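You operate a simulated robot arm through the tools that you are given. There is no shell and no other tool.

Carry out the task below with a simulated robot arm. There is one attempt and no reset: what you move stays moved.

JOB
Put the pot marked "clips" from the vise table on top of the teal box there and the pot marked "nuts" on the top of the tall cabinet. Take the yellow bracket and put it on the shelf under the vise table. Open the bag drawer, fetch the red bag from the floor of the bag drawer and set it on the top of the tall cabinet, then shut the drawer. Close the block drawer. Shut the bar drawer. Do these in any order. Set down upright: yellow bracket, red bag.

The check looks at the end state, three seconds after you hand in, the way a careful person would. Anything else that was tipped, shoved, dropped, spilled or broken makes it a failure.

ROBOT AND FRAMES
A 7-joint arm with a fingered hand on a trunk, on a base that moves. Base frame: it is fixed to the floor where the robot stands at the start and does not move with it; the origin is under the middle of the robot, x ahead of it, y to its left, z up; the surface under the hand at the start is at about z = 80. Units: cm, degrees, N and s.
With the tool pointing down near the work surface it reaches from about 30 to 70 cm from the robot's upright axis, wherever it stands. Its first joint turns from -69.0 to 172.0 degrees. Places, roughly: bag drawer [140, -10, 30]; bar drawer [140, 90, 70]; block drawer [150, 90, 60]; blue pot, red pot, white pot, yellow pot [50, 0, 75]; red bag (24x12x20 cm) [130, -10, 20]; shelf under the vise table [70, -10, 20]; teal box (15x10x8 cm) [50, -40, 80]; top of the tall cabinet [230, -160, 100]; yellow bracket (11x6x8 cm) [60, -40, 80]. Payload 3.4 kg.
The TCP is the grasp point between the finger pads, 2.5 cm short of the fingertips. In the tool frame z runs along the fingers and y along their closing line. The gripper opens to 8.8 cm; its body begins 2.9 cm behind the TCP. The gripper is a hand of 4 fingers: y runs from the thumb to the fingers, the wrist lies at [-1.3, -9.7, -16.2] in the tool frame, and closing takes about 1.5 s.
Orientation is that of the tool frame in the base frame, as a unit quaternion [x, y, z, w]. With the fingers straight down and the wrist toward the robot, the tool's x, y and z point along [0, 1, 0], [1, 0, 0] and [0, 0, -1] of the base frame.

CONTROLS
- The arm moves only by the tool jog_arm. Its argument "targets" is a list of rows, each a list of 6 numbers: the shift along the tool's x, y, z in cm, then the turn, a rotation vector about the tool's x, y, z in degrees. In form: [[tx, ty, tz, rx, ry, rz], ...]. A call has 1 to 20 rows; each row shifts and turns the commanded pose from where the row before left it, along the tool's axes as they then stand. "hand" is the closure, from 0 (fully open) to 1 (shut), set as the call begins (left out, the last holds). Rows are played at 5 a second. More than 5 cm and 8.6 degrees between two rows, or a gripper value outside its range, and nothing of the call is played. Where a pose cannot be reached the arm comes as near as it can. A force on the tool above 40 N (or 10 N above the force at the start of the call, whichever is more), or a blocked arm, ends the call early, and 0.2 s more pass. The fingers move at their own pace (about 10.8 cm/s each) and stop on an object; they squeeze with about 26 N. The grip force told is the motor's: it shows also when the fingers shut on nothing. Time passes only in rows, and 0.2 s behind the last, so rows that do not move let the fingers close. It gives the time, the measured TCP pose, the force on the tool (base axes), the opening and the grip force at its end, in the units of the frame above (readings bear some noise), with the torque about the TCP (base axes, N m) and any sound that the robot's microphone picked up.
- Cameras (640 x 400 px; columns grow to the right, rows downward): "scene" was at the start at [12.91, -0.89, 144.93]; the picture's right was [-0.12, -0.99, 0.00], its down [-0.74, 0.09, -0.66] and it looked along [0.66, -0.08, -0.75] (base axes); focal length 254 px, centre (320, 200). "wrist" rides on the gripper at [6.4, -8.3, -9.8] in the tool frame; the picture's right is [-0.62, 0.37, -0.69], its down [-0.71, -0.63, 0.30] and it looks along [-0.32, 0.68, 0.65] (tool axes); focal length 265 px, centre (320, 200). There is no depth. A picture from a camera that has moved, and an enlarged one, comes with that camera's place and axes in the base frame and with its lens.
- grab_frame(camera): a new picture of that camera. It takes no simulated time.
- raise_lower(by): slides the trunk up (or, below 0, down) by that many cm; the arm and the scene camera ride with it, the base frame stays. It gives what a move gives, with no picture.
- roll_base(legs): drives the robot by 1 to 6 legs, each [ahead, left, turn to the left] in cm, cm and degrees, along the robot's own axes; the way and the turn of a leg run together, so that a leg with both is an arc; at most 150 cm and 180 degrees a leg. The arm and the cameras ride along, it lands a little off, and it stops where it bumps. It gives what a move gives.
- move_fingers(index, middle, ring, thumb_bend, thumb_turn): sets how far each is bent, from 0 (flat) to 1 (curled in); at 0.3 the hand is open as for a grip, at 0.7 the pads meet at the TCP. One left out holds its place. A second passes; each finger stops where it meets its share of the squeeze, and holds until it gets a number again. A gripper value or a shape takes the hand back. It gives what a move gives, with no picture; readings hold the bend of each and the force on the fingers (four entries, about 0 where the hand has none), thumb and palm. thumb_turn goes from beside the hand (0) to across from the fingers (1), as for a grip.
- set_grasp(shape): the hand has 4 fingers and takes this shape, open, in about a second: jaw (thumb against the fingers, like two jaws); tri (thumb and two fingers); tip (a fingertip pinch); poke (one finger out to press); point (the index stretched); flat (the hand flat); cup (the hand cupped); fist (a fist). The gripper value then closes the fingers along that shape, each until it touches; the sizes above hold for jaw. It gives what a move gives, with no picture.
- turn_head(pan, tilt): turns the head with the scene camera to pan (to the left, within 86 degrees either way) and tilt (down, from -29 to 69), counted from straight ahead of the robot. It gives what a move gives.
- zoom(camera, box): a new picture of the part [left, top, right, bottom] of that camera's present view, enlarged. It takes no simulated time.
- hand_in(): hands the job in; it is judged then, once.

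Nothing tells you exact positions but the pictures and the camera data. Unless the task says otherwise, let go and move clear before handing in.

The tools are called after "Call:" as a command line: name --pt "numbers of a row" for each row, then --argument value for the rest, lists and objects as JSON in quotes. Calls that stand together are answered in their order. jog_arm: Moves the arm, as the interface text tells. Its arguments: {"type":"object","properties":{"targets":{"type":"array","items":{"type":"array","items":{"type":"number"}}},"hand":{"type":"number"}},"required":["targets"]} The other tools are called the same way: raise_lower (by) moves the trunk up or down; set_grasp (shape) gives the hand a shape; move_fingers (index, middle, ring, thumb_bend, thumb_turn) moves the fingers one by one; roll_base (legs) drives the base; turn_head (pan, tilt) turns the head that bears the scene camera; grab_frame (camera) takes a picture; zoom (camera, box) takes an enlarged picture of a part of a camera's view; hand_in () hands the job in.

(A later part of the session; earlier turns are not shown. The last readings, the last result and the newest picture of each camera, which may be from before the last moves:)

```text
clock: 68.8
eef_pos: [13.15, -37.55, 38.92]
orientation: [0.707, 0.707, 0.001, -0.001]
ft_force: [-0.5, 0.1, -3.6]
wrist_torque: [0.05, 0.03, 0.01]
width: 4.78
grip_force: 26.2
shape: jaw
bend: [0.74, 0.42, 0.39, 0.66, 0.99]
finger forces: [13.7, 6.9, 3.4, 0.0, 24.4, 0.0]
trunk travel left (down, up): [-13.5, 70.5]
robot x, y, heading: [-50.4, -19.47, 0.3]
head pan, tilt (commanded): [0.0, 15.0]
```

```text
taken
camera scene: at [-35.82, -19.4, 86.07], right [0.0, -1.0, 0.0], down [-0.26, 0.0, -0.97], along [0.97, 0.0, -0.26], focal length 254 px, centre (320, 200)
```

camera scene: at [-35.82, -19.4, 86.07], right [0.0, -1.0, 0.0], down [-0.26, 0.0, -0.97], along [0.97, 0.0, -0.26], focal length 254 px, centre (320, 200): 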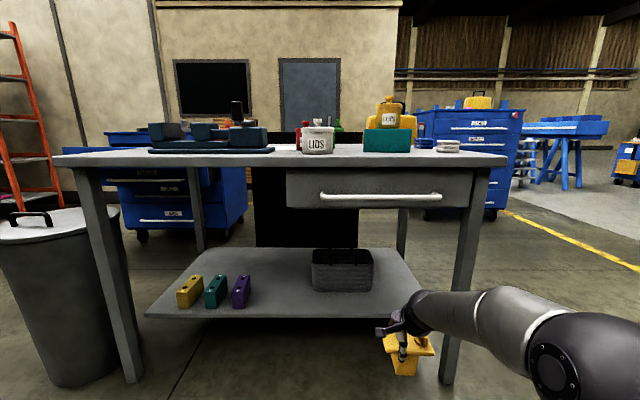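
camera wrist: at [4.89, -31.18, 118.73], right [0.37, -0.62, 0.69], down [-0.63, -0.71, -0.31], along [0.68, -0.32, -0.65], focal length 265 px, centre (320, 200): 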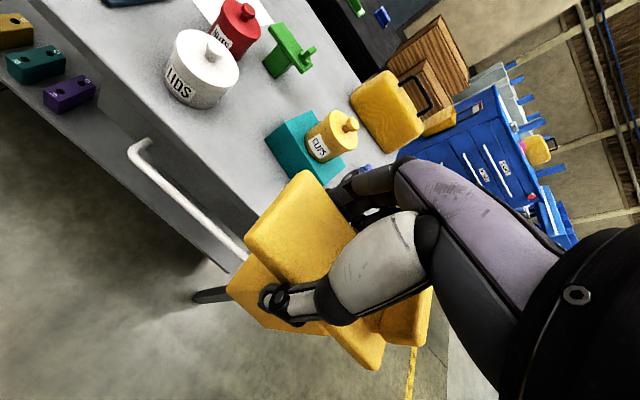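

The shelf top is at about z=20.5, with a basket at y -42 to -16 and a purple block ending near y=9. The free gap around y≈-3.5 suits the bracket, so I'll lower the trunk 6 cm more and drive left into line.

Call:
raise_lower --by -6

Call:
roll_base --legs '[[0, 34, 0]]'

Call:
turn_head --pan -5 --tilt 20

Call:
grab_frame --camera "scene"

```text
clock: 69.8
eef_pos: [13.21, -37.64, 32.83]
orientation: [0.707, 0.708, 0.001, 0.0]
ft_force: [-0.1, 0.7, -3.8]
wrist_torque: [0.06, -0.05, -0.04]
width: 4.77
grip_force: 26.3
shape: jaw
bend: [0.74, 0.42, 0.39, 0.66, 0.99]
finger forces: [13.7, 7.0, 3.3, 0.0, 24.4, 0.1]
trunk travel left (down, up): [-7.5, 76.5]
robot x, y, heading: [-50.47, -19.74, 0.2]
head pan, tilt (commanded): [0.0, 15.0]
```

```text
clock: 72.1
eef_pos: [13.02, -2.43, 32.87]
orientation: [0.706, 0.708, 0.0, 0.0]
ft_force: [-0.6, 0.6, -2.4]
wrist_torque: [0.06, 0.02, 0.0]
width: 4.79
grip_force: 25.7
shape: jaw
bend: [0.74, 0.42, 0.39, 0.66, 0.99]
finger forces: [13.8, 7.0, 3.2, 0.1, 24.2, 0.0]
trunk travel left (down, up): [-7.5, 76.5]
robot x, y, heading: [-50.46, 15.89, 0.3]
head pan, tilt (commanded): [0.0, 15.0]
```

```text
clock: 72.7
eef_pos: [13.02, -2.5, 32.92]
orientation: [0.707, 0.708, 0.0, 0.0]
ft_force: [-0.2, 0.5, -3.4]
wrist_torque: [0.1, 0.0, -0.02]
width: 4.8
grip_force: 25.9
shape: jaw
bend: [0.74, 0.42, 0.39, 0.66, 0.99]
finger forces: [13.8, 7.0, 3.2, 0.0, 24.4, 0.1]
trunk travel left (down, up): [-7.5, 76.5]
robot x, y, heading: [-50.51, 16.04, 0.4]
head pan, tilt (commanded): [-5.0, 20.0]
```

```text
taken
camera scene: at [-36.03, 14.87, 79.26], right [-0.08, -1.0, 0.0], down [-0.34, 0.03, -0.94], along [0.94, -0.08, -0.34], focal length 254 px, centre (320, 200)
```

scene: 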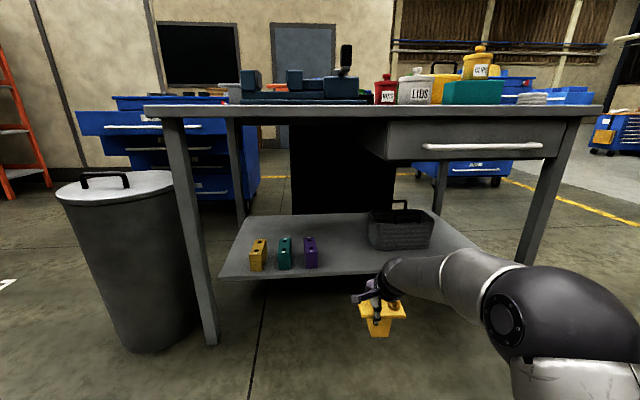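

The hand is lined up with the free gap on the shelf. I'll drive ahead partway and check the clearances.

Call:
roll_base --legs '[[25, 0, 0]]'

Call:
grab_frame --camera "scene"

Call:
grab_frame --camera "wrist"

```text
clock: 74.6
eef_pos: [38.23, -2.31, 32.93]
orientation: [0.707, 0.708, 0.0, -0.001]
ft_force: [-0.3, 0.4, -2.7]
wrist_torque: [0.07, 0.01, -0.01]
width: 4.78
grip_force: 26.2
shape: jaw
bend: [0.74, 0.42, 0.39, 0.66, 0.99]
finger forces: [13.7, 6.9, 3.3, 0.0, 24.5, 0.1]
trunk travel left (down, up): [-7.5, 76.5]
robot x, y, heading: [-25.32, 15.78, 0.4]
head pan, tilt (commanded): [-5.0, 20.0]
```

```text
taken
camera scene: at [-10.91, 15.0, 79.26], right [-0.08, -1.0, 0.0], down [-0.34, 0.03, -0.94], along [0.94, -0.08, -0.34], focal length 254 px, centre (320, 200)
```

scene: 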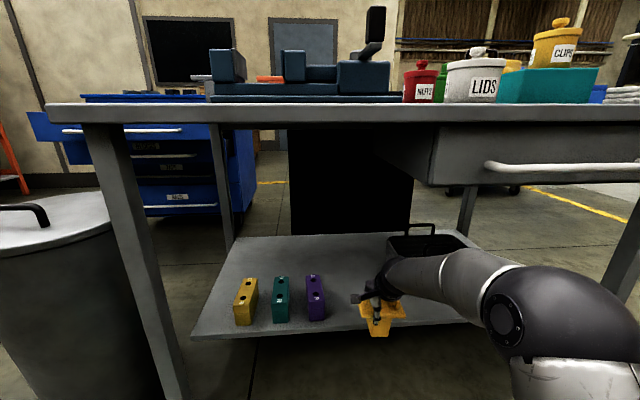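

```text
taken
camera wrist: at [29.84, 4.14, 42.74], right [0.37, -0.62, 0.69], down [-0.63, -0.72, -0.31], along [0.68, -0.32, -0.65], focal length 265 px, centre (320, 200)
```

wrist: 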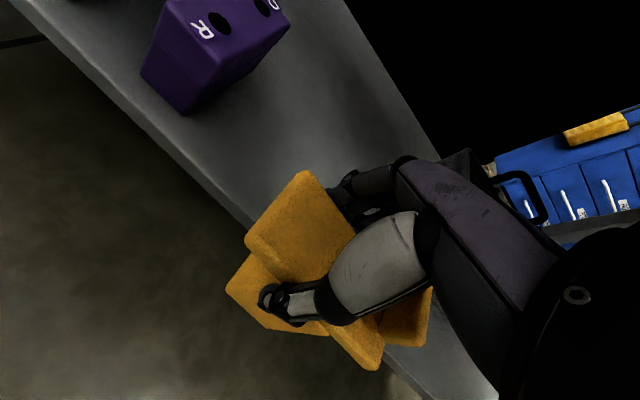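

Clearances look fine. I'll drive the last 16 cm ahead.

Call:
roll_base --legs '[[16, 0, 0]]'

Call:
grab_frame --camera "scene"

Call:
grab_frame --camera "wrist"

```text
clock: 76.0
eef_pos: [54.23, -1.98, 32.91]
orientation: [0.704, 0.71, 0.001, -0.001]
ft_force: [0.3, 0.3, -2.0]
wrist_torque: [0.07, -0.01, -0.01]
width: 4.78
grip_force: 26.6
shape: jaw
bend: [0.74, 0.42, 0.39, 0.66, 0.99]
finger forces: [13.7, 7.1, 3.3, 0.0, 24.4, 0.0]
trunk travel left (down, up): [-7.5, 76.5]
robot x, y, heading: [-9.55, 15.56, 0.4]
head pan, tilt (commanded): [-5.0, 20.0]
```

```text
taken
camera scene: at [5.01, 15.17, 79.26], right [-0.08, -1.0, 0.0], down [-0.34, 0.03, -0.94], along [0.94, -0.07, -0.34], focal length 254 px, centre (320, 200)
```

scene: 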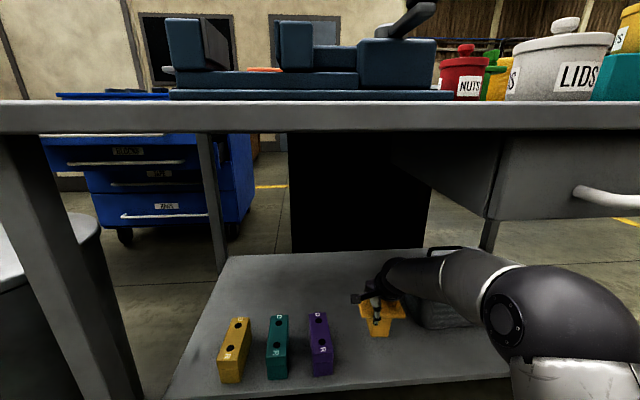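

```text
taken
camera wrist: at [45.8, 4.48, 42.74], right [0.37, -0.62, 0.69], down [-0.63, -0.72, -0.3], along [0.69, -0.32, -0.65], focal length 265 px, centre (320, 200)
```

wrist: 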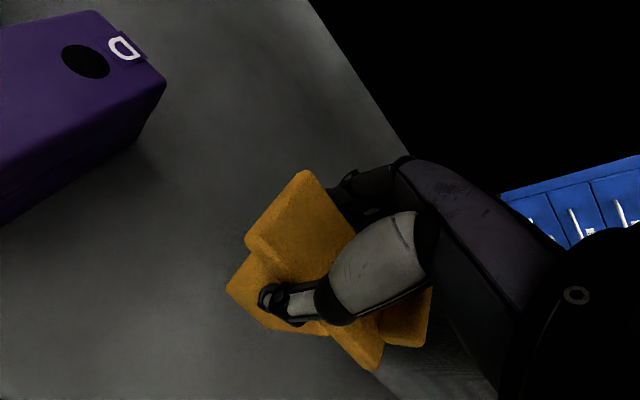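

The bracket is over the shelf with space on both sides. I'll lower it with small arm steps.

Call:
jog_arm --pt "0 0 1 0 0 0" --pt "0 0 1 0 0 0" --pt "0 0 1 0 0 0" --pt "0 0 0 0 0 0"

Call:
grab_frame --camera "wrist"

Call:
zoom --camera "scene" --box '[280, 230, 480, 390]'

```text
clock: 77.0
eef_pos: [54.1, -2.12, 29.85]
orientation: [0.705, 0.709, 0.0, -0.001]
ft_force: [-0.3, -0.8, -3.5]
wrist_torque: [0.05, 0.0, 0.0]
width: 4.75
grip_force: 25.6
shape: jaw
bend: [0.74, 0.42, 0.39, 0.66, 0.99]
finger forces: [13.7, 6.9, 3.3, 0.0, 24.4, 0.1]
trunk travel left (down, up): [-7.5, 76.5]
robot x, y, heading: [-9.32, 15.97, 0.2]
head pan, tilt (commanded): [-5.0, 20.0]
```

```text
taken
camera wrist: at [45.76, 4.38, 39.71], right [0.37, -0.62, 0.69], down [-0.63, -0.72, -0.3], along [0.69, -0.32, -0.65], focal length 265 px, centre (320, 200)
```

wrist: 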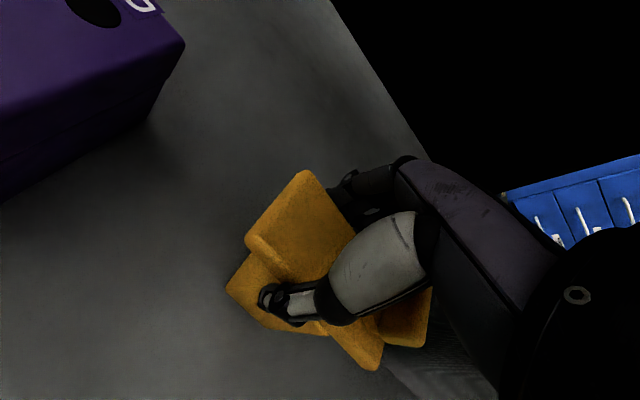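

```text
2.50 times, centred on (380, 310) of scene
camera zoom: at [5.01, 15.17, 79.26], right [-0.08, -1.0, 0.0], down [-0.34, 0.03, -0.94], along [0.94, -0.07, -0.34], focal length 636 px, centre (170, -75)
```

zoom: 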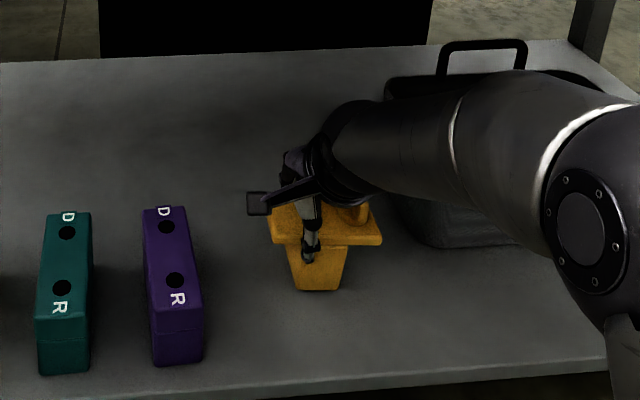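

Call:
jog_arm --pt "0 0 0.5 0 0 0" --pt "0 0 0.5 0 0 0" --pt "0 0 0 0 0 0"

Call:
jog_arm --pt "0 0 0.4 0 0 0" --pt "0 0 0 0 0 0"

Call:
zoom --camera "scene" --box '[280, 230, 480, 390]'

```text
clock: 77.8
eef_pos: [54.16, -2.01, 29.21]
orientation: [0.704, 0.71, 0.003, 0.002]
ft_force: [2.1, 2.3, 10.1]
wrist_torque: [-0.02, 0.17, 0.02]
width: 4.77
grip_force: 25.8
shape: jaw
bend: [0.74, 0.42, 0.39, 0.66, 0.98]
finger forces: [16.4, 7.7, 3.9, 0.0, 25.3, 0.0]
trunk travel left (down, up): [-7.5, 76.5]
robot x, y, heading: [-9.39, 15.89, 0.4]
head pan, tilt (commanded): [-5.0, 20.0]
```

```text
clock: 78.4
eef_pos: [54.33, -1.99, 29.08]
orientation: [0.705, 0.709, 0.004, 0.004]
ft_force: [3.2, 1.0, 25.1]
wrist_torque: [-0.04, 0.21, 0.08]
width: 4.77
grip_force: 26.1
shape: jaw
bend: [0.74, 0.42, 0.39, 0.67, 0.98]
finger forces: [16.1, 8.8, 4.4, 0.0, 26.2, 0.0]
trunk travel left (down, up): [-7.5, 76.5]
robot x, y, heading: [-9.21, 15.93, 0.4]
head pan, tilt (commanded): [-5.0, 20.0]
```

```text
2.50 times, centred on (380, 310) of scene
camera zoom: at [4.73, 15.26, 79.34], right [-0.08, -1.0, 0.0], down [-0.34, 0.03, -0.94], along [0.94, -0.07, -0.34], focal length 636 px, centre (170, -75)
```

zoom: 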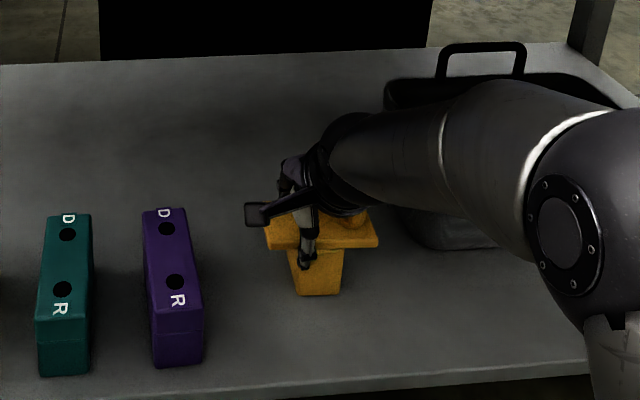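

It's touching down with 25 N, so I'll ease up half a centimetre before releasing.

Call:
jog_arm --pt "0 0 -0.5 0 0 0" --pt "0 0 0 0 0 0"

```text
clock: 79.0
eef_pos: [54.09, -2.03, 29.13]
orientation: [0.705, 0.71, 0.0, 0.001]
ft_force: [6.4, 2.5, 12.3]
wrist_torque: [-0.04, 0.02, 0.06]
width: 4.73
grip_force: 26.1
shape: jaw
bend: [0.74, 0.41, 0.38, 0.68, 0.98]
finger forces: [16.9, 9.3, 4.3, 0.0, 24.6, 0.0]
trunk travel left (down, up): [-7.5, 76.5]
robot x, y, heading: [-9.47, 15.8, 0.7]
head pan, tilt (commanded): [-5.0, 20.0]
```

Call:
jog_arm --pt "0 0 -0.3 0 0 0" --pt "0 0 0 0 0 0"

```text
clock: 79.6
eef_pos: [53.98, -2.07, 29.24]
orientation: [0.705, 0.71, -0.002, -0.001]
ft_force: [0.7, 0.6, 3.7]
wrist_torque: [-0.02, 0.15, 0.01]
width: 4.73
grip_force: 26.0
shape: jaw
bend: [0.74, 0.41, 0.39, 0.68, 0.98]
finger forces: [15.7, 7.7, 3.5, 0.1, 25.9, 0.1]
trunk travel left (down, up): [-7.5, 76.5]
robot x, y, heading: [-9.52, 16.48, 0.7]
head pan, tilt (commanded): [-5.0, 20.0]
```

Contact is light now. I'll open the hand.

Call:
jog_arm --pt "0 0 0 0 0 0" --pt "0 0 0 0 0 0" --pt "0 0 0 0 0 0" --pt "0 0 0 0 0 0" --pt "0 0 0 0 0 0" --pt "0 0 0 0 0 0" --hand 0

Call:
zoom --camera "scene" --box '[280, 230, 480, 390]'

Call:
grab_frame --camera "wrist"

```text
clock: 81.0
eef_pos: [54.12, -2.04, 29.25]
orientation: [0.705, 0.71, 0.001, -0.001]
ft_force: [-0.1, 0.1, -0.8]
wrist_torque: [-0.01, -0.01, -0.02]
width: 8.75
grip_force: 0.0
shape: jaw
bend: [0.3, 0.3, 0.3, 0.3, 0.98]
finger forces: [0.0, 0.1, 0.0, 0.1, 0.1, 0.0]
trunk travel left (down, up): [-7.5, 76.5]
robot x, y, heading: [-9.6, 15.88, 0.4]
head pan, tilt (commanded): [-5.0, 20.0]
```

```text
2.50 times, centred on (380, 310) of scene
camera zoom: at [4.98, 15.18, 79.27], right [-0.08, -1.0, 0.0], down [-0.34, 0.03, -0.94], along [0.94, -0.07, -0.34], focal length 636 px, centre (170, -75)
```

zoom: 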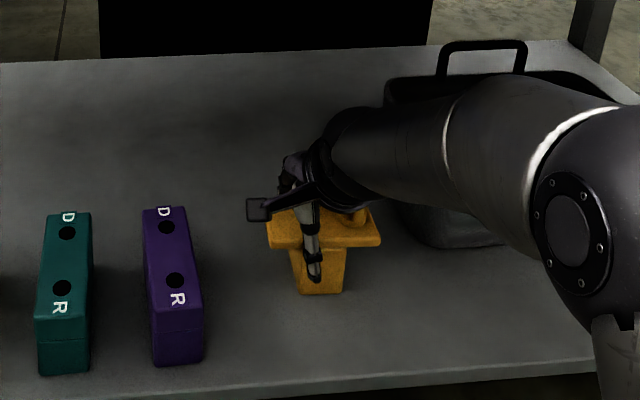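

```text
taken
camera wrist: at [45.74, 4.39, 39.14], right [0.37, -0.62, 0.69], down [-0.63, -0.72, -0.31], along [0.69, -0.32, -0.65], focal length 265 px, centre (320, 200)
```

wrist: 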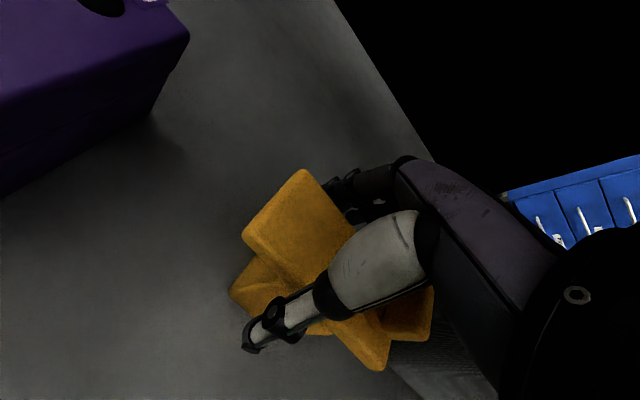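

The bracket stands free. I'll raise the hand about 7 cm, then check before backing out.

Call:
jog_arm --pt "0 0 -1 0 0 0" --pt "0 0 -1.5 0 0 0" --pt "0 0 -1.5 0 0 0" --pt "0 0 -1.5 0 0 0" --pt "0 0 -1.5 0 0 0" --pt "0 0 -0.5 0 0 0" --pt "0 0 0 0 0 0"

Call:
grab_frame --camera "scene"

Call:
grab_frame --camera "wrist"

```text
clock: 82.6
eef_pos: [54.22, -2.17, 36.8]
orientation: [0.704, 0.71, 0.001, -0.001]
ft_force: [0.2, -0.1, -1.0]
wrist_torque: [-0.02, 0.01, 0.02]
width: 8.73
grip_force: 0.0
shape: jaw
bend: [0.3, 0.3, 0.3, 0.3, 0.98]
finger forces: [0.1, 0.0, 0.0, 0.0, 0.0, 0.0]
trunk travel left (down, up): [-7.5, 76.5]
robot x, y, heading: [-9.52, 15.89, 0.8]
head pan, tilt (commanded): [-5.0, 20.0]
```

```text
taken
camera scene: at [4.97, 15.18, 79.27], right [-0.08, -1.0, 0.0], down [-0.34, 0.03, -0.94], along [0.94, -0.07, -0.34], focal length 254 px, centre (320, 200)
```

scene: 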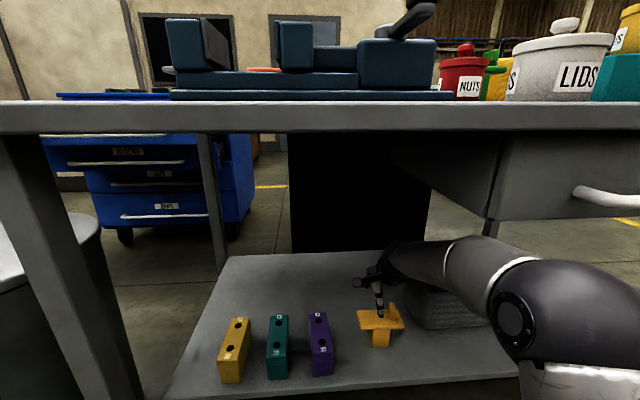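

```text
taken
camera wrist: at [45.79, 4.25, 46.66], right [0.37, -0.62, 0.69], down [-0.63, -0.72, -0.31], along [0.69, -0.32, -0.65], focal length 265 px, centre (320, 200)
```

wrist: 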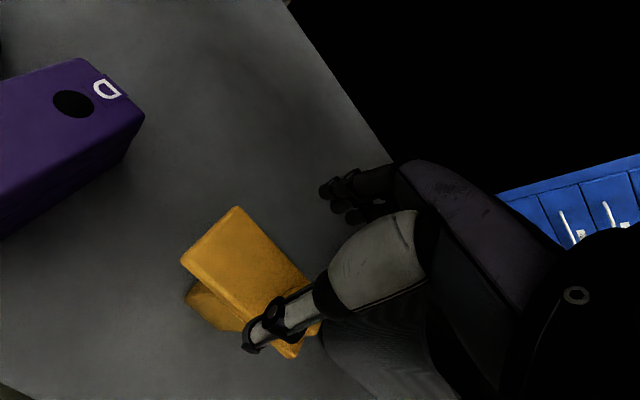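

The bracket stands upright and the fingers are clear of it. I'll back straight out.

Call:
roll_base --legs '[[-42, 0, 0]]'

Call:
grab_frame --camera "scene"

```text
clock: 85.1
eef_pos: [12.73, -2.19, 36.74]
orientation: [0.701, 0.713, 0.001, -0.001]
ft_force: [0.1, -0.3, -0.6]
wrist_torque: [-0.01, 0.0, -0.02]
width: 8.76
grip_force: 0.2
shape: jaw
bend: [0.3, 0.3, 0.3, 0.3, 0.98]
finger forces: [0.1, 0.0, 0.0, 0.0, 0.1, 0.0]
trunk travel left (down, up): [-7.5, 76.5]
robot x, y, heading: [-51.1, 15.41, 1.1]
head pan, tilt (commanded): [-5.0, 20.0]
```

```text
taken
camera scene: at [-36.68, 14.73, 79.27], right [-0.07, -1.0, 0.0], down [-0.34, 0.02, -0.94], along [0.94, -0.06, -0.34], focal length 254 px, centre (320, 200)
```

scene: 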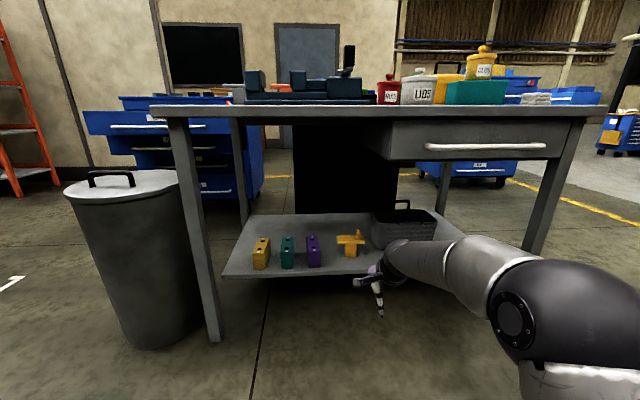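

The bracket is placed. Now I'll raise the trunk back up for the nuts pot.

Call:
raise_lower --by 40

Call:
raise_lower --by 36

Call:
jog_arm --pt "4 -2.5 0 0 0 0" --pt "4 -2.5 0 0 0 0" --pt "4 -2.5 0 0 0 0" --pt "1 -2.5 0 0 0 0" --pt "0 0 0 0 0 0"

Call:
turn_head --pan 0 --tilt 40

Call:
grab_frame --camera "scene"

```text
clock: 89.0
eef_pos: [12.77, -2.2, 76.72]
orientation: [0.701, 0.713, 0.001, 0.0]
ft_force: [0.3, 1.3, 0.1]
wrist_torque: [0.02, -0.01, 0.01]
width: 8.77
grip_force: 0.0
shape: jaw
bend: [0.3, 0.3, 0.3, 0.3, 0.98]
finger forces: [0.0, 0.0, 0.0, 0.0, 0.0, 0.0]
trunk travel left (down, up): [-47.5, 36.5]
robot x, y, heading: [-50.78, 15.33, 0.8]
head pan, tilt (commanded): [-5.0, 20.0]
```

```text
clock: 92.5
eef_pos: [12.74, -2.21, 112.84]
orientation: [0.702, 0.713, 0.001, -0.001]
ft_force: [0.6, 0.1, -0.5]
wrist_torque: [-0.02, -0.01, 0.01]
width: 8.76
grip_force: 0.1
shape: jaw
bend: [0.3, 0.3, 0.3, 0.3, 0.98]
finger forces: [0.0, 0.0, 0.1, 0.0, 0.1, 0.0]
trunk travel left (down, up): [-83.5, 0.5]
robot x, y, heading: [-51.15, 15.28, 1.1]
head pan, tilt (commanded): [-5.0, 20.0]
```

```text
clock: 93.7
eef_pos: [2.28, 10.92, 112.61]
orientation: [0.702, 0.712, 0.001, -0.001]
ft_force: [1.0, 0.2, 0.2]
wrist_torque: [0.04, 0.0, 0.0]
width: 8.77
grip_force: 0.0
shape: jaw
bend: [0.3, 0.3, 0.3, 0.3, 0.98]
finger forces: [0.1, 0.0, 0.1, 0.1, 0.0, 0.1]
trunk travel left (down, up): [-83.5, 0.5]
robot x, y, heading: [-50.86, 15.2, 1.3]
head pan, tilt (commanded): [-5.0, 20.0]
```

```text
clock: 94.5
eef_pos: [2.12, 10.91, 112.59]
orientation: [0.702, 0.712, 0.0, -0.001]
ft_force: [0.3, -0.1, -0.1]
wrist_torque: [0.01, -0.01, 0.0]
width: 8.78
grip_force: 0.1
shape: jaw
bend: [0.3, 0.3, 0.3, 0.3, 0.98]
finger forces: [0.0, 0.1, 0.2, 0.0, 0.0, 0.0]
trunk travel left (down, up): [-83.5, 0.5]
robot x, y, heading: [-51.06, 15.24, 1.1]
head pan, tilt (commanded): [0.0, 40.0]
```

```text
taken
camera scene: at [-37.48, 15.52, 152.13], right [0.02, -1.0, 0.0], down [-0.64, -0.01, -0.77], along [0.77, 0.01, -0.64], focal length 254 px, centre (320, 200)
```

scene: 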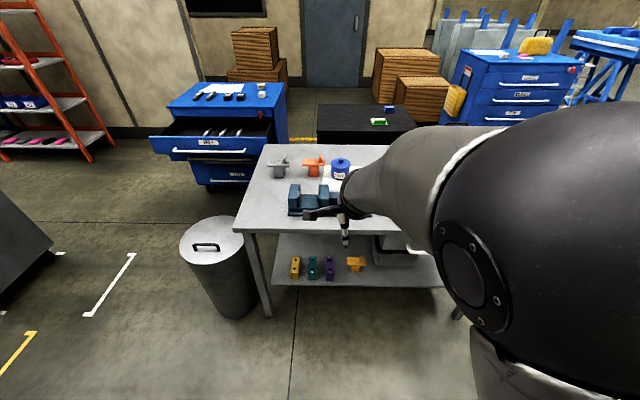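

Now I'll drive over to face the red pot.

Call:
roll_base --legs '[[0, -25, -1.1], [49, 0, 0]]'

Call:
turn_head --pan 0 --tilt 55

Call:
grab_frame --camera "scene"

Call:
grab_frame --camera "wrist"

```text
clock: 98.8
eef_pos: [51.66, -16.7, 112.83]
orientation: [0.716, 0.699, 0.0, 0.0]
ft_force: [-0.8, 0.5, 0.2]
wrist_torque: [-0.04, 0.02, 0.05]
width: 8.75
grip_force: 0.0
shape: jaw
bend: [0.3, 0.3, 0.3, 0.3, 0.98]
finger forces: [0.0, 0.1, 0.1, 0.0, 0.1, 0.1]
trunk travel left (down, up): [-83.5, 0.5]
robot x, y, heading: [-0.82, -10.1, -1.3]
head pan, tilt (commanded): [0.0, 40.0]
```

```text
clock: 99.6
eef_pos: [51.79, -16.66, 112.71]
orientation: [0.716, 0.699, 0.001, -0.001]
ft_force: [0.1, 0.6, 0.3]
wrist_torque: [0.0, -0.04, 0.0]
width: 8.76
grip_force: 0.0
shape: jaw
bend: [0.3, 0.3, 0.3, 0.3, 0.98]
finger forces: [0.0, 0.0, 0.0, 0.0, 0.0, 0.0]
trunk travel left (down, up): [-83.5, 0.5]
robot x, y, heading: [-1.54, -10.15, -1.5]
head pan, tilt (commanded): [0.0, 55.0]
```

```text
taken
camera scene: at [10.88, -10.35, 150.06], right [-0.02, -1.0, 0.0], down [-0.82, 0.02, -0.57], along [0.57, -0.01, -0.82], focal length 254 px, centre (320, 200)
```

scene: 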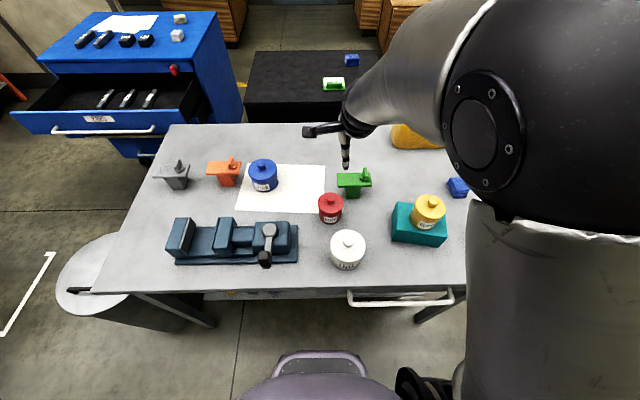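

```text
taken
camera wrist: at [43.52, -9.91, 122.53], right [0.35, -0.63, 0.69], down [-0.65, -0.7, -0.31], along [0.68, -0.34, -0.65], focal length 265 px, centre (320, 200)
```

wrist: 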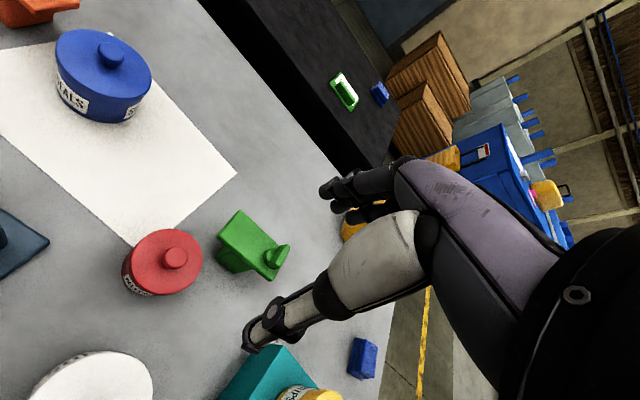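

Call:
zoom --camera "scene" --box '[290, 150, 390, 250]'

Call:
zoom --camera "wrist" --box '[100, 190, 320, 370]'

```text
4.00 times, centred on (340, 200) of scene
camera zoom: at [10.88, -10.35, 150.06], right [-0.02, -1.0, 0.0], down [-0.82, 0.02, -0.57], along [0.57, -0.01, -0.82], focal length 1017 px, centre (240, 200)
```

zoom: 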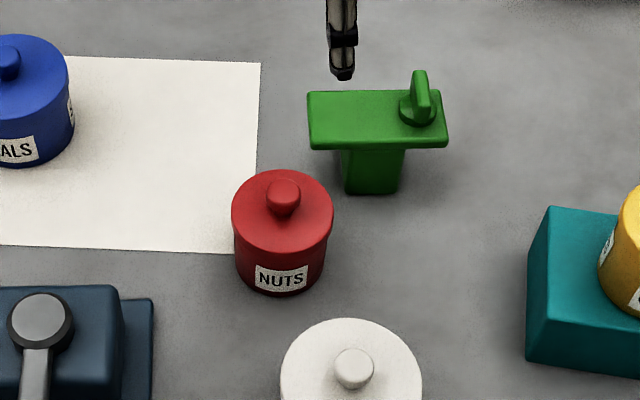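

```text
2.22 times, centred on (210, 280) of wrist
camera zoom: at [43.52, -9.91, 122.53], right [0.35, -0.63, 0.69], down [-0.65, -0.7, -0.31], along [0.68, -0.34, -0.65], focal length 590 px, centre (564, 22)
```

zoom: 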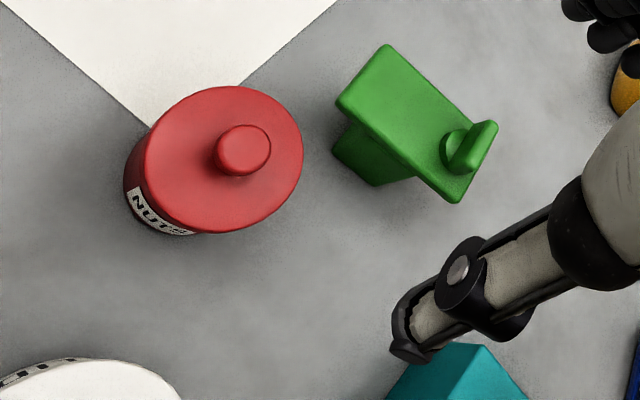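

The red pot is centered at about (54.0, -14.5), but the green bracket's plate is close behind it on the far side. I'll turn the hand about 41° so the fingers come down on the clear left-far side.

Call:
jog_arm --pt "0 0 0 0 0 -8.3" --pt "0 0 0 0 0 -8.3" --pt "0 0 0 0 0 -8.3" --pt "0 0 0 0 0 -8.3" --pt "0 0 0 0 0 -8.3" --pt "0 0 0 0 0 0"

Call:
grab_frame --camera "wrist"

Call:
grab_frame --camera "scene"

```text
clock: 101.0
eef_pos: [51.61, -16.61, 112.8]
orientation: [0.42, 0.908, 0.002, 0.0]
ft_force: [0.2, -0.3, 0.0]
wrist_torque: [0.03, 0.01, 0.02]
width: 8.78
grip_force: 0.1
shape: jaw
bend: [0.3, 0.3, 0.3, 0.3, 0.98]
finger forces: [0.0, 0.0, 0.0, 0.0, 0.0, 0.0]
trunk travel left (down, up): [-83.5, 0.5]
robot x, y, heading: [-1.48, -9.96, -1.2]
head pan, tilt (commanded): [0.0, 55.0]
```

```text
taken
camera wrist: at [41.14, -17.0, 122.53], right [0.68, -0.24, 0.69], down [-0.02, -0.95, -0.31], along [0.73, 0.19, -0.65], focal length 265 px, centre (320, 200)
```

wrist: 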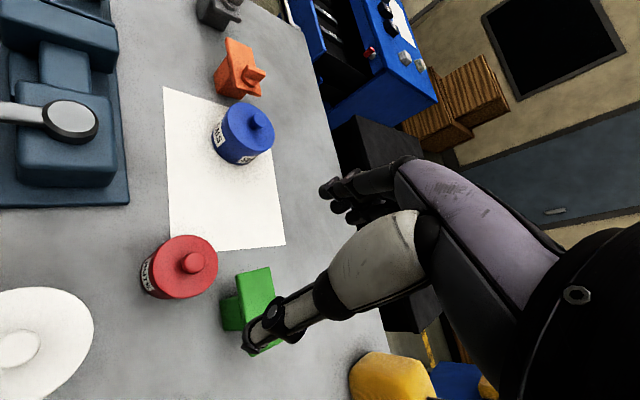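

```text
taken
camera scene: at [10.85, -10.28, 150.06], right [-0.02, -1.0, 0.0], down [-0.82, 0.02, -0.57], along [0.57, -0.01, -0.82], focal length 254 px, centre (320, 200)
```

scene: 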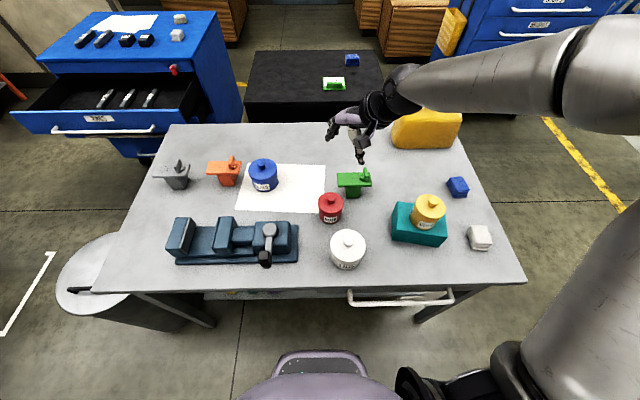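

Yaw is now about 40°. I'll center over the pot and lower to about z=96, then check.

Call:
jog_arm --pt "0 3.2 0 0 0 0" --pt "0 0 4 0 0 0" --pt "0 0 4 0 0 0" --pt "0 0 4 0 0 0" --pt "0 0 4 0 0 0" --pt "0 0 0 0 0 0"

Call:
move_fingers --index 0.2 --middle 0.2 --ring 0.2 --thumb_bend 0.2

Call:
zoom --camera "wrist" --box '[100, 120, 420, 380]'

Call:
zoom --camera "scene" --box '[290, 140, 390, 240]'

```text
clock: 102.4
eef_pos: [54.21, -14.34, 96.7]
orientation: [0.422, 0.907, 0.001, 0.0]
ft_force: [-0.1, 0.7, -0.1]
wrist_torque: [0.01, -0.01, -0.02]
width: 8.77
grip_force: 0.1
shape: jaw
bend: [0.3, 0.3, 0.3, 0.3, 0.98]
finger forces: [0.0, 0.0, 0.0, 0.0, 0.0, 0.0]
trunk travel left (down, up): [-83.5, 0.5]
robot x, y, heading: [-1.49, -10.05, -1.4]
head pan, tilt (commanded): [0.0, 55.0]
```

```text
clock: 103.4
eef_pos: [54.23, -14.28, 96.9]
orientation: [0.422, 0.907, 0.001, 0.0]
ft_force: [0.4, 0.3, 0.9]
wrist_torque: [0.0, -0.01, 0.04]
width: 10.3
grip_force: 0.1
shape: fingers
bend: [0.2, 0.2, 0.2, 0.2, 0.98]
finger forces: [0.0, 0.0, 0.0, 0.0, 0.0, 0.1]
trunk travel left (down, up): [-83.5, 0.5]
robot x, y, heading: [-1.04, -10.09, -1.2]
head pan, tilt (commanded): [0.0, 55.0]
```

```text
1.54 times, centred on (260, 250) of wrist
camera zoom: at [43.71, -14.67, 106.65], right [0.68, -0.24, 0.69], down [-0.02, -0.95, -0.31], along [0.73, 0.19, -0.65], focal length 408 px, centre (412, 123)
```

zoom: 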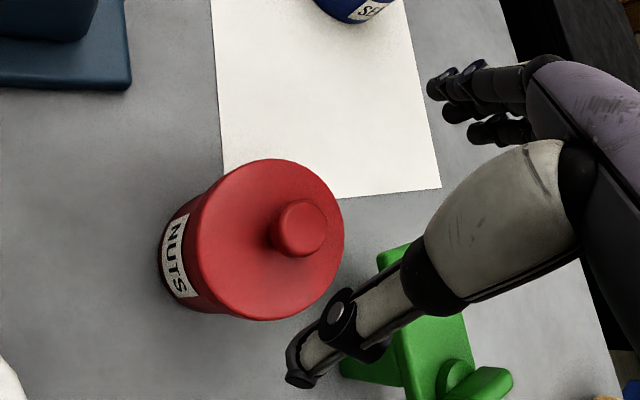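

```text
4.00 times, centred on (340, 190) of scene
camera zoom: at [10.88, -10.35, 150.06], right [-0.02, -1.0, 0.0], down [-0.82, 0.02, -0.57], along [0.57, -0.01, -0.82], focal length 1017 px, centre (240, 240)
```

zoom: 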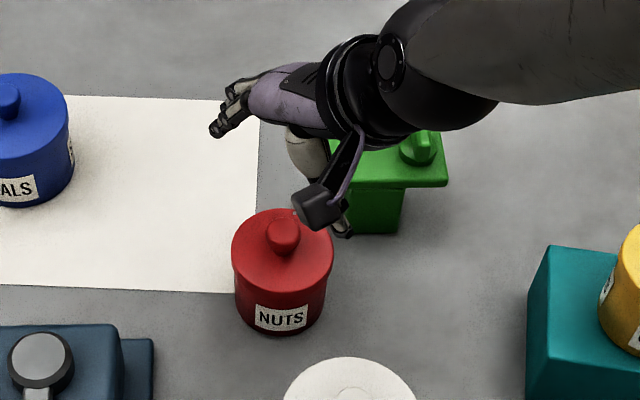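

The pot is nearly centered under the hand. I'll descend now.

Call:
jog_arm --pt "0 -0.3 2 0 0 0" --pt "0 0 2 0 0 0" --pt "0 0 2 0 0 0" --pt "0 0 2 0 0 0" --pt "0 0 0 0 0 0"

Call:
zoom --camera "wrist" --box '[100, 120, 420, 380]'

Call:
zoom --camera "scene" --box '[290, 140, 390, 240]'

```text
clock: 104.6
eef_pos: [53.75, -14.67, 88.82]
orientation: [0.421, 0.907, 0.001, 0.001]
ft_force: [0.3, 0.4, 0.1]
wrist_torque: [0.03, 0.0, 0.0]
width: 10.31
grip_force: 0.1
shape: fingers
bend: [0.2, 0.2, 0.2, 0.2, 0.98]
finger forces: [0.1, 0.1, 0.0, 0.0, 0.0, 0.0]
trunk travel left (down, up): [-83.5, 0.5]
robot x, y, heading: [-1.71, -9.91, -1.2]
head pan, tilt (commanded): [0.0, 55.0]
```

```text
1.54 times, centred on (260, 250) of wrist
camera zoom: at [43.25, -15.04, 98.55], right [0.68, -0.24, 0.69], down [-0.02, -0.95, -0.31], along [0.73, 0.19, -0.65], focal length 408 px, centre (412, 123)
```

zoom: 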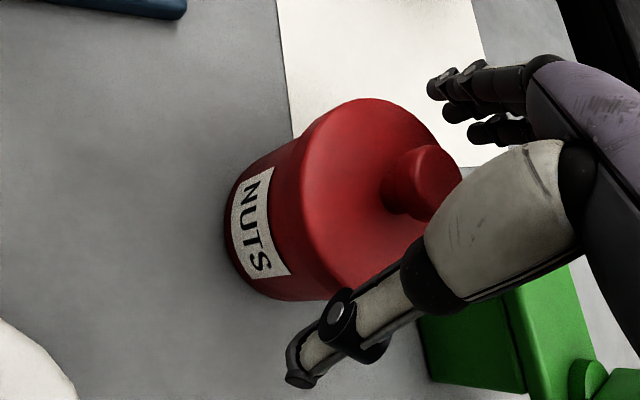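

```text
4.00 times, centred on (340, 190) of scene
camera zoom: at [10.85, -10.34, 150.06], right [-0.02, -1.0, 0.0], down [-0.82, 0.02, -0.57], along [0.57, -0.01, -0.82], focal length 1017 px, centre (240, 240)
```

zoom: 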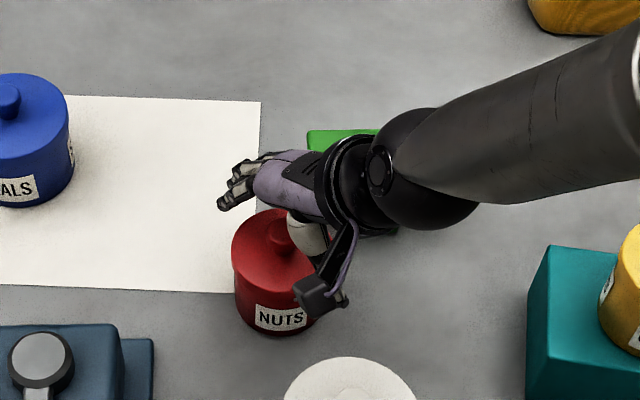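

Call:
jog_arm --pt "0 0.3 0.8 0 0 0" --pt "0 0 0.8 0 0 0" --pt "0 0 0.6 0 0 0" --pt "0 0 0 0 0 0"

```text
clock: 105.6
eef_pos: [54.06, -14.66, 86.54]
orientation: [0.422, 0.907, 0.0, 0.0]
ft_force: [0.4, -0.9, -0.2]
wrist_torque: [0.01, 0.03, -0.04]
width: 10.34
grip_force: 0.1
shape: fingers
bend: [0.2, 0.2, 0.2, 0.2, 0.98]
finger forces: [0.1, 0.0, 0.1, 0.0, 0.1, 0.0]
trunk travel left (down, up): [-83.5, 0.5]
robot x, y, heading: [-1.36, -10.34, -1.5]
head pan, tilt (commanded): [0.0, 55.0]
```

No contact at grasp height. I'll close the hand.

Call:
jog_arm --pt "0 0 0 0 0 0" --pt "0 0 0 0 0 0" --pt "0 0 0 0 0 0" --pt "0 0 0 0 0 0" --pt "0 0 0 0 0 0" --pt "0 0 0 0 0 0" --pt "0 0 0 0 0 0" --pt "0 0 0 0 0 0" --hand 1

Call:
zoom --camera "wrist" --box '[100, 120, 420, 380]'

```text
clock: 107.4
eef_pos: [54.2, -14.62, 86.67]
orientation: [0.422, 0.907, 0.001, 0.0]
ft_force: [1.6, 0.9, 1.4]
wrist_torque: [0.06, -0.14, -0.01]
width: 6.08
grip_force: 26.1
shape: jaw
bend: [0.25, 0.39, 0.39, 0.52, 0.98]
finger forces: [25.9, 10.9, 3.3, 0.1, 39.6, 0.0]
trunk travel left (down, up): [-83.5, 0.5]
robot x, y, heading: [-1.29, -10.27, -1.3]
head pan, tilt (commanded): [0.0, 55.0]
```

```text
1.54 times, centred on (260, 250) of wrist
camera zoom: at [43.53, -15.0, 96.43], right [0.68, -0.24, 0.69], down [-0.02, -0.95, -0.31], along [0.73, 0.19, -0.65], focal length 408 px, centre (412, 123)
```

zoom: 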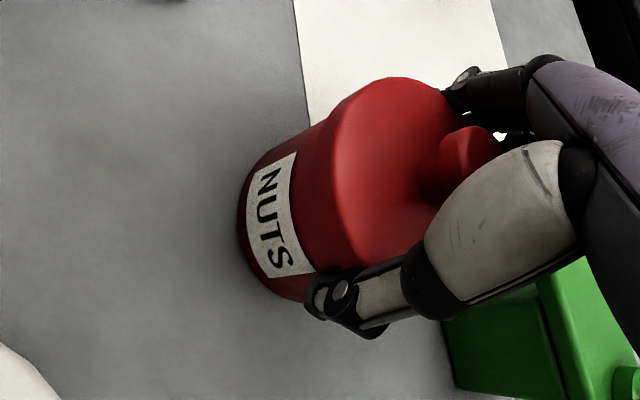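

Same kind of grip as on the yellow pot. I'll lift gently and check.

Call:
jog_arm --pt "0 0 -0.6 0 0 0" --pt "0 0 -1 0 0 0" --pt "0 0 -1.5 0 0 0" --pt "0 0 -2 0 0 0" --pt "0 0 -2 0 0 0" --pt "0 0 0 0 0 0"

Call:
zoom --camera "scene" --box '[290, 140, 390, 240]'

Call:
grab_frame --camera "wrist"

```text
clock: 108.8
eef_pos: [54.09, -14.59, 93.54]
orientation: [0.422, 0.907, 0.0, -0.001]
ft_force: [-0.2, 0.0, -1.0]
wrist_torque: [-0.06, 0.04, 0.0]
width: 5.89
grip_force: 26.0
shape: jaw
bend: [0.25, 0.41, 0.41, 0.52, 0.98]
finger forces: [25.2, 9.4, 3.4, 0.0, 37.6, 0.0]
trunk travel left (down, up): [-83.5, 0.5]
robot x, y, heading: [-1.42, -9.9, -1.1]
head pan, tilt (commanded): [0.0, 55.0]
heard: snap
```

```text
4.00 times, centred on (340, 190) of scene
camera zoom: at [10.96, -10.36, 150.05], right [-0.02, -1.0, 0.0], down [-0.82, 0.02, -0.57], along [0.57, -0.01, -0.82], focal length 1017 px, centre (240, 240)
```

zoom: 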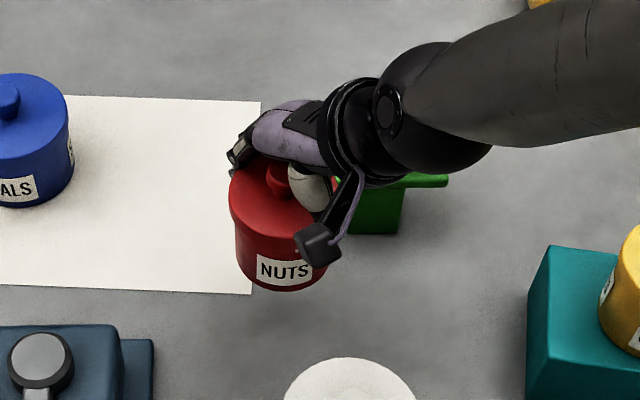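

```text
taken
camera wrist: at [43.55, -14.94, 103.36], right [0.68, -0.24, 0.69], down [-0.02, -0.95, -0.31], along [0.73, 0.19, -0.65], focal length 265 px, centre (320, 200)
```

wrist: 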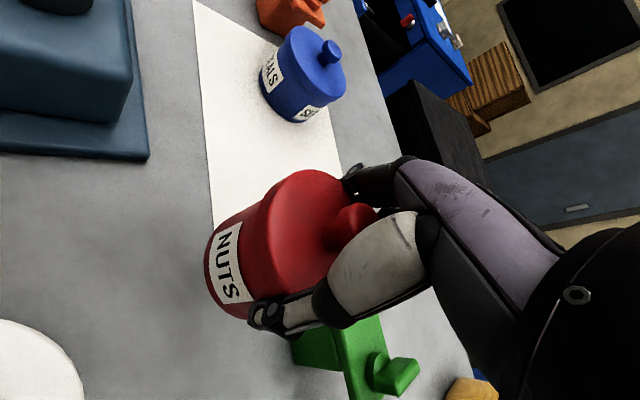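

I heard a snap during the lift, so I need to inspect the pot and its surroundings closely before moving on.

Call:
zoom --camera "wrist" --box '[180, 140, 440, 360]'

Call:
zoom --camera "scene" --box '[320, 165, 380, 225]'

Call:
jog_arm --pt "0 0 0 0 0 0"

Call:
grab_frame --camera "scene"

```text
1.82 times, centred on (310, 250) of wrist
camera zoom: at [43.55, -14.94, 103.36], right [0.68, -0.24, 0.69], down [-0.02, -0.95, -0.31], along [0.73, 0.19, -0.65], focal length 483 px, centre (338, 109)
```

zoom: 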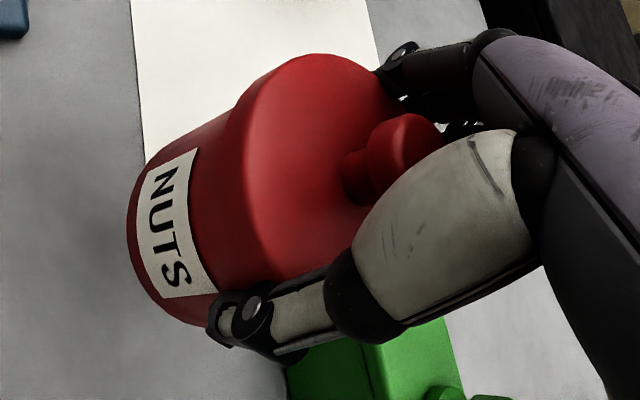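

```text
6.67 times, centred on (350, 195) of scene
camera zoom: at [10.96, -10.36, 150.05], right [-0.02, -1.0, 0.0], down [-0.82, 0.02, -0.57], along [0.57, -0.01, -0.82], focal length 1696 px, centre (120, 233)
```

zoom: 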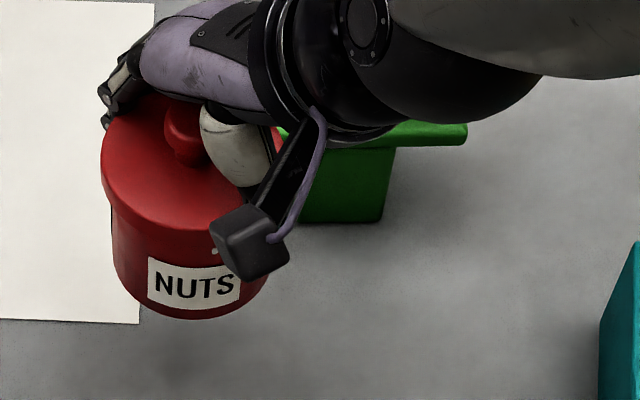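

```text
clock: 109.2
eef_pos: [54.1, -14.54, 93.47]
orientation: [0.421, 0.907, 0.0, -0.001]
ft_force: [-0.1, -0.5, -2.3]
wrist_torque: [-0.02, -0.02, -0.02]
width: 5.91
grip_force: 26.4
shape: jaw
bend: [0.25, 0.41, 0.41, 0.52, 0.98]
finger forces: [25.4, 9.4, 3.3, 0.0, 37.6, 0.0]
trunk travel left (down, up): [-83.5, 0.5]
robot x, y, heading: [-1.62, -9.99, -1.3]
head pan, tilt (commanded): [0.0, 55.0]
```

```text
taken
camera scene: at [10.92, -10.35, 150.05], right [-0.02, -1.0, 0.0], down [-0.82, 0.02, -0.57], along [0.57, -0.01, -0.82], focal length 254 px, centre (320, 200)
```

scene: 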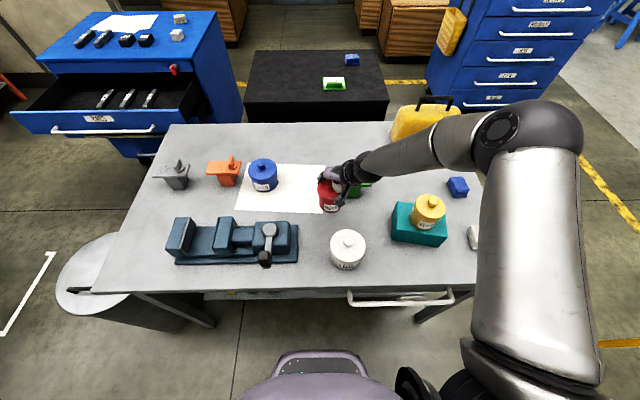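

Call:
zoom --camera "scene" --box '[322, 185, 352, 215]'

Call:
zoom --camera "scene" --box '[330, 150, 530, 290]'

Call:
zoom --camera "scene" --box '[0, 0, 240, 160]'

```text
13.33 times, centred on (337, 200) of scene
camera zoom: at [10.92, -10.35, 150.05], right [-0.02, -1.0, 0.0], down [-0.82, 0.02, -0.57], along [0.57, -0.01, -0.82], focal length 3391 px, centre (93, 200)
```

zoom: 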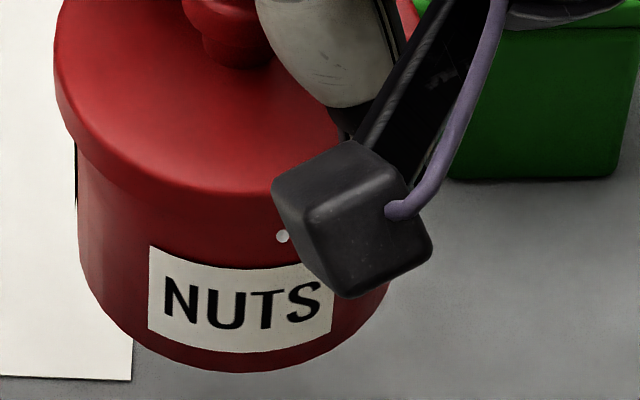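

```text
2.86 times, centred on (430, 220) of scene
camera zoom: at [10.92, -10.35, 150.05], right [-0.02, -1.0, 0.0], down [-0.82, 0.02, -0.57], along [0.57, -0.01, -0.82], focal length 727 px, centre (6, 143)
```

zoom: 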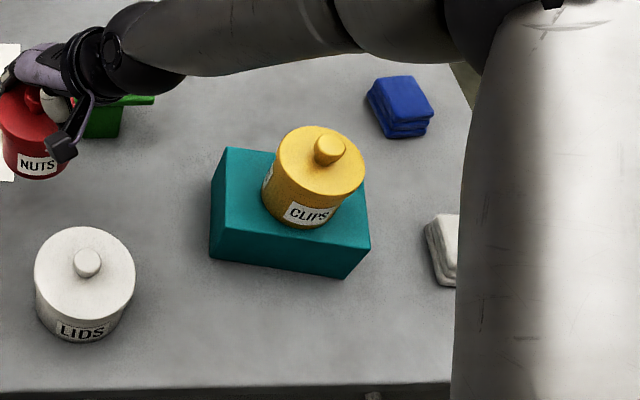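

```text
2.50 times, centred on (120, 80) of scene
camera zoom: at [10.92, -10.35, 150.05], right [-0.02, -1.0, 0.0], down [-0.82, 0.02, -0.57], along [0.57, -0.01, -0.82], focal length 636 px, centre (820, 500)
```

zoom: 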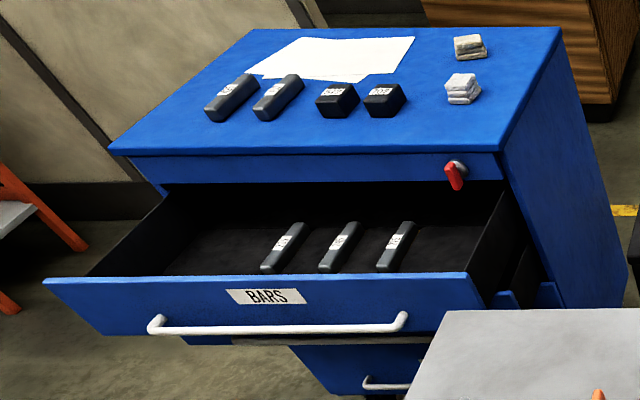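

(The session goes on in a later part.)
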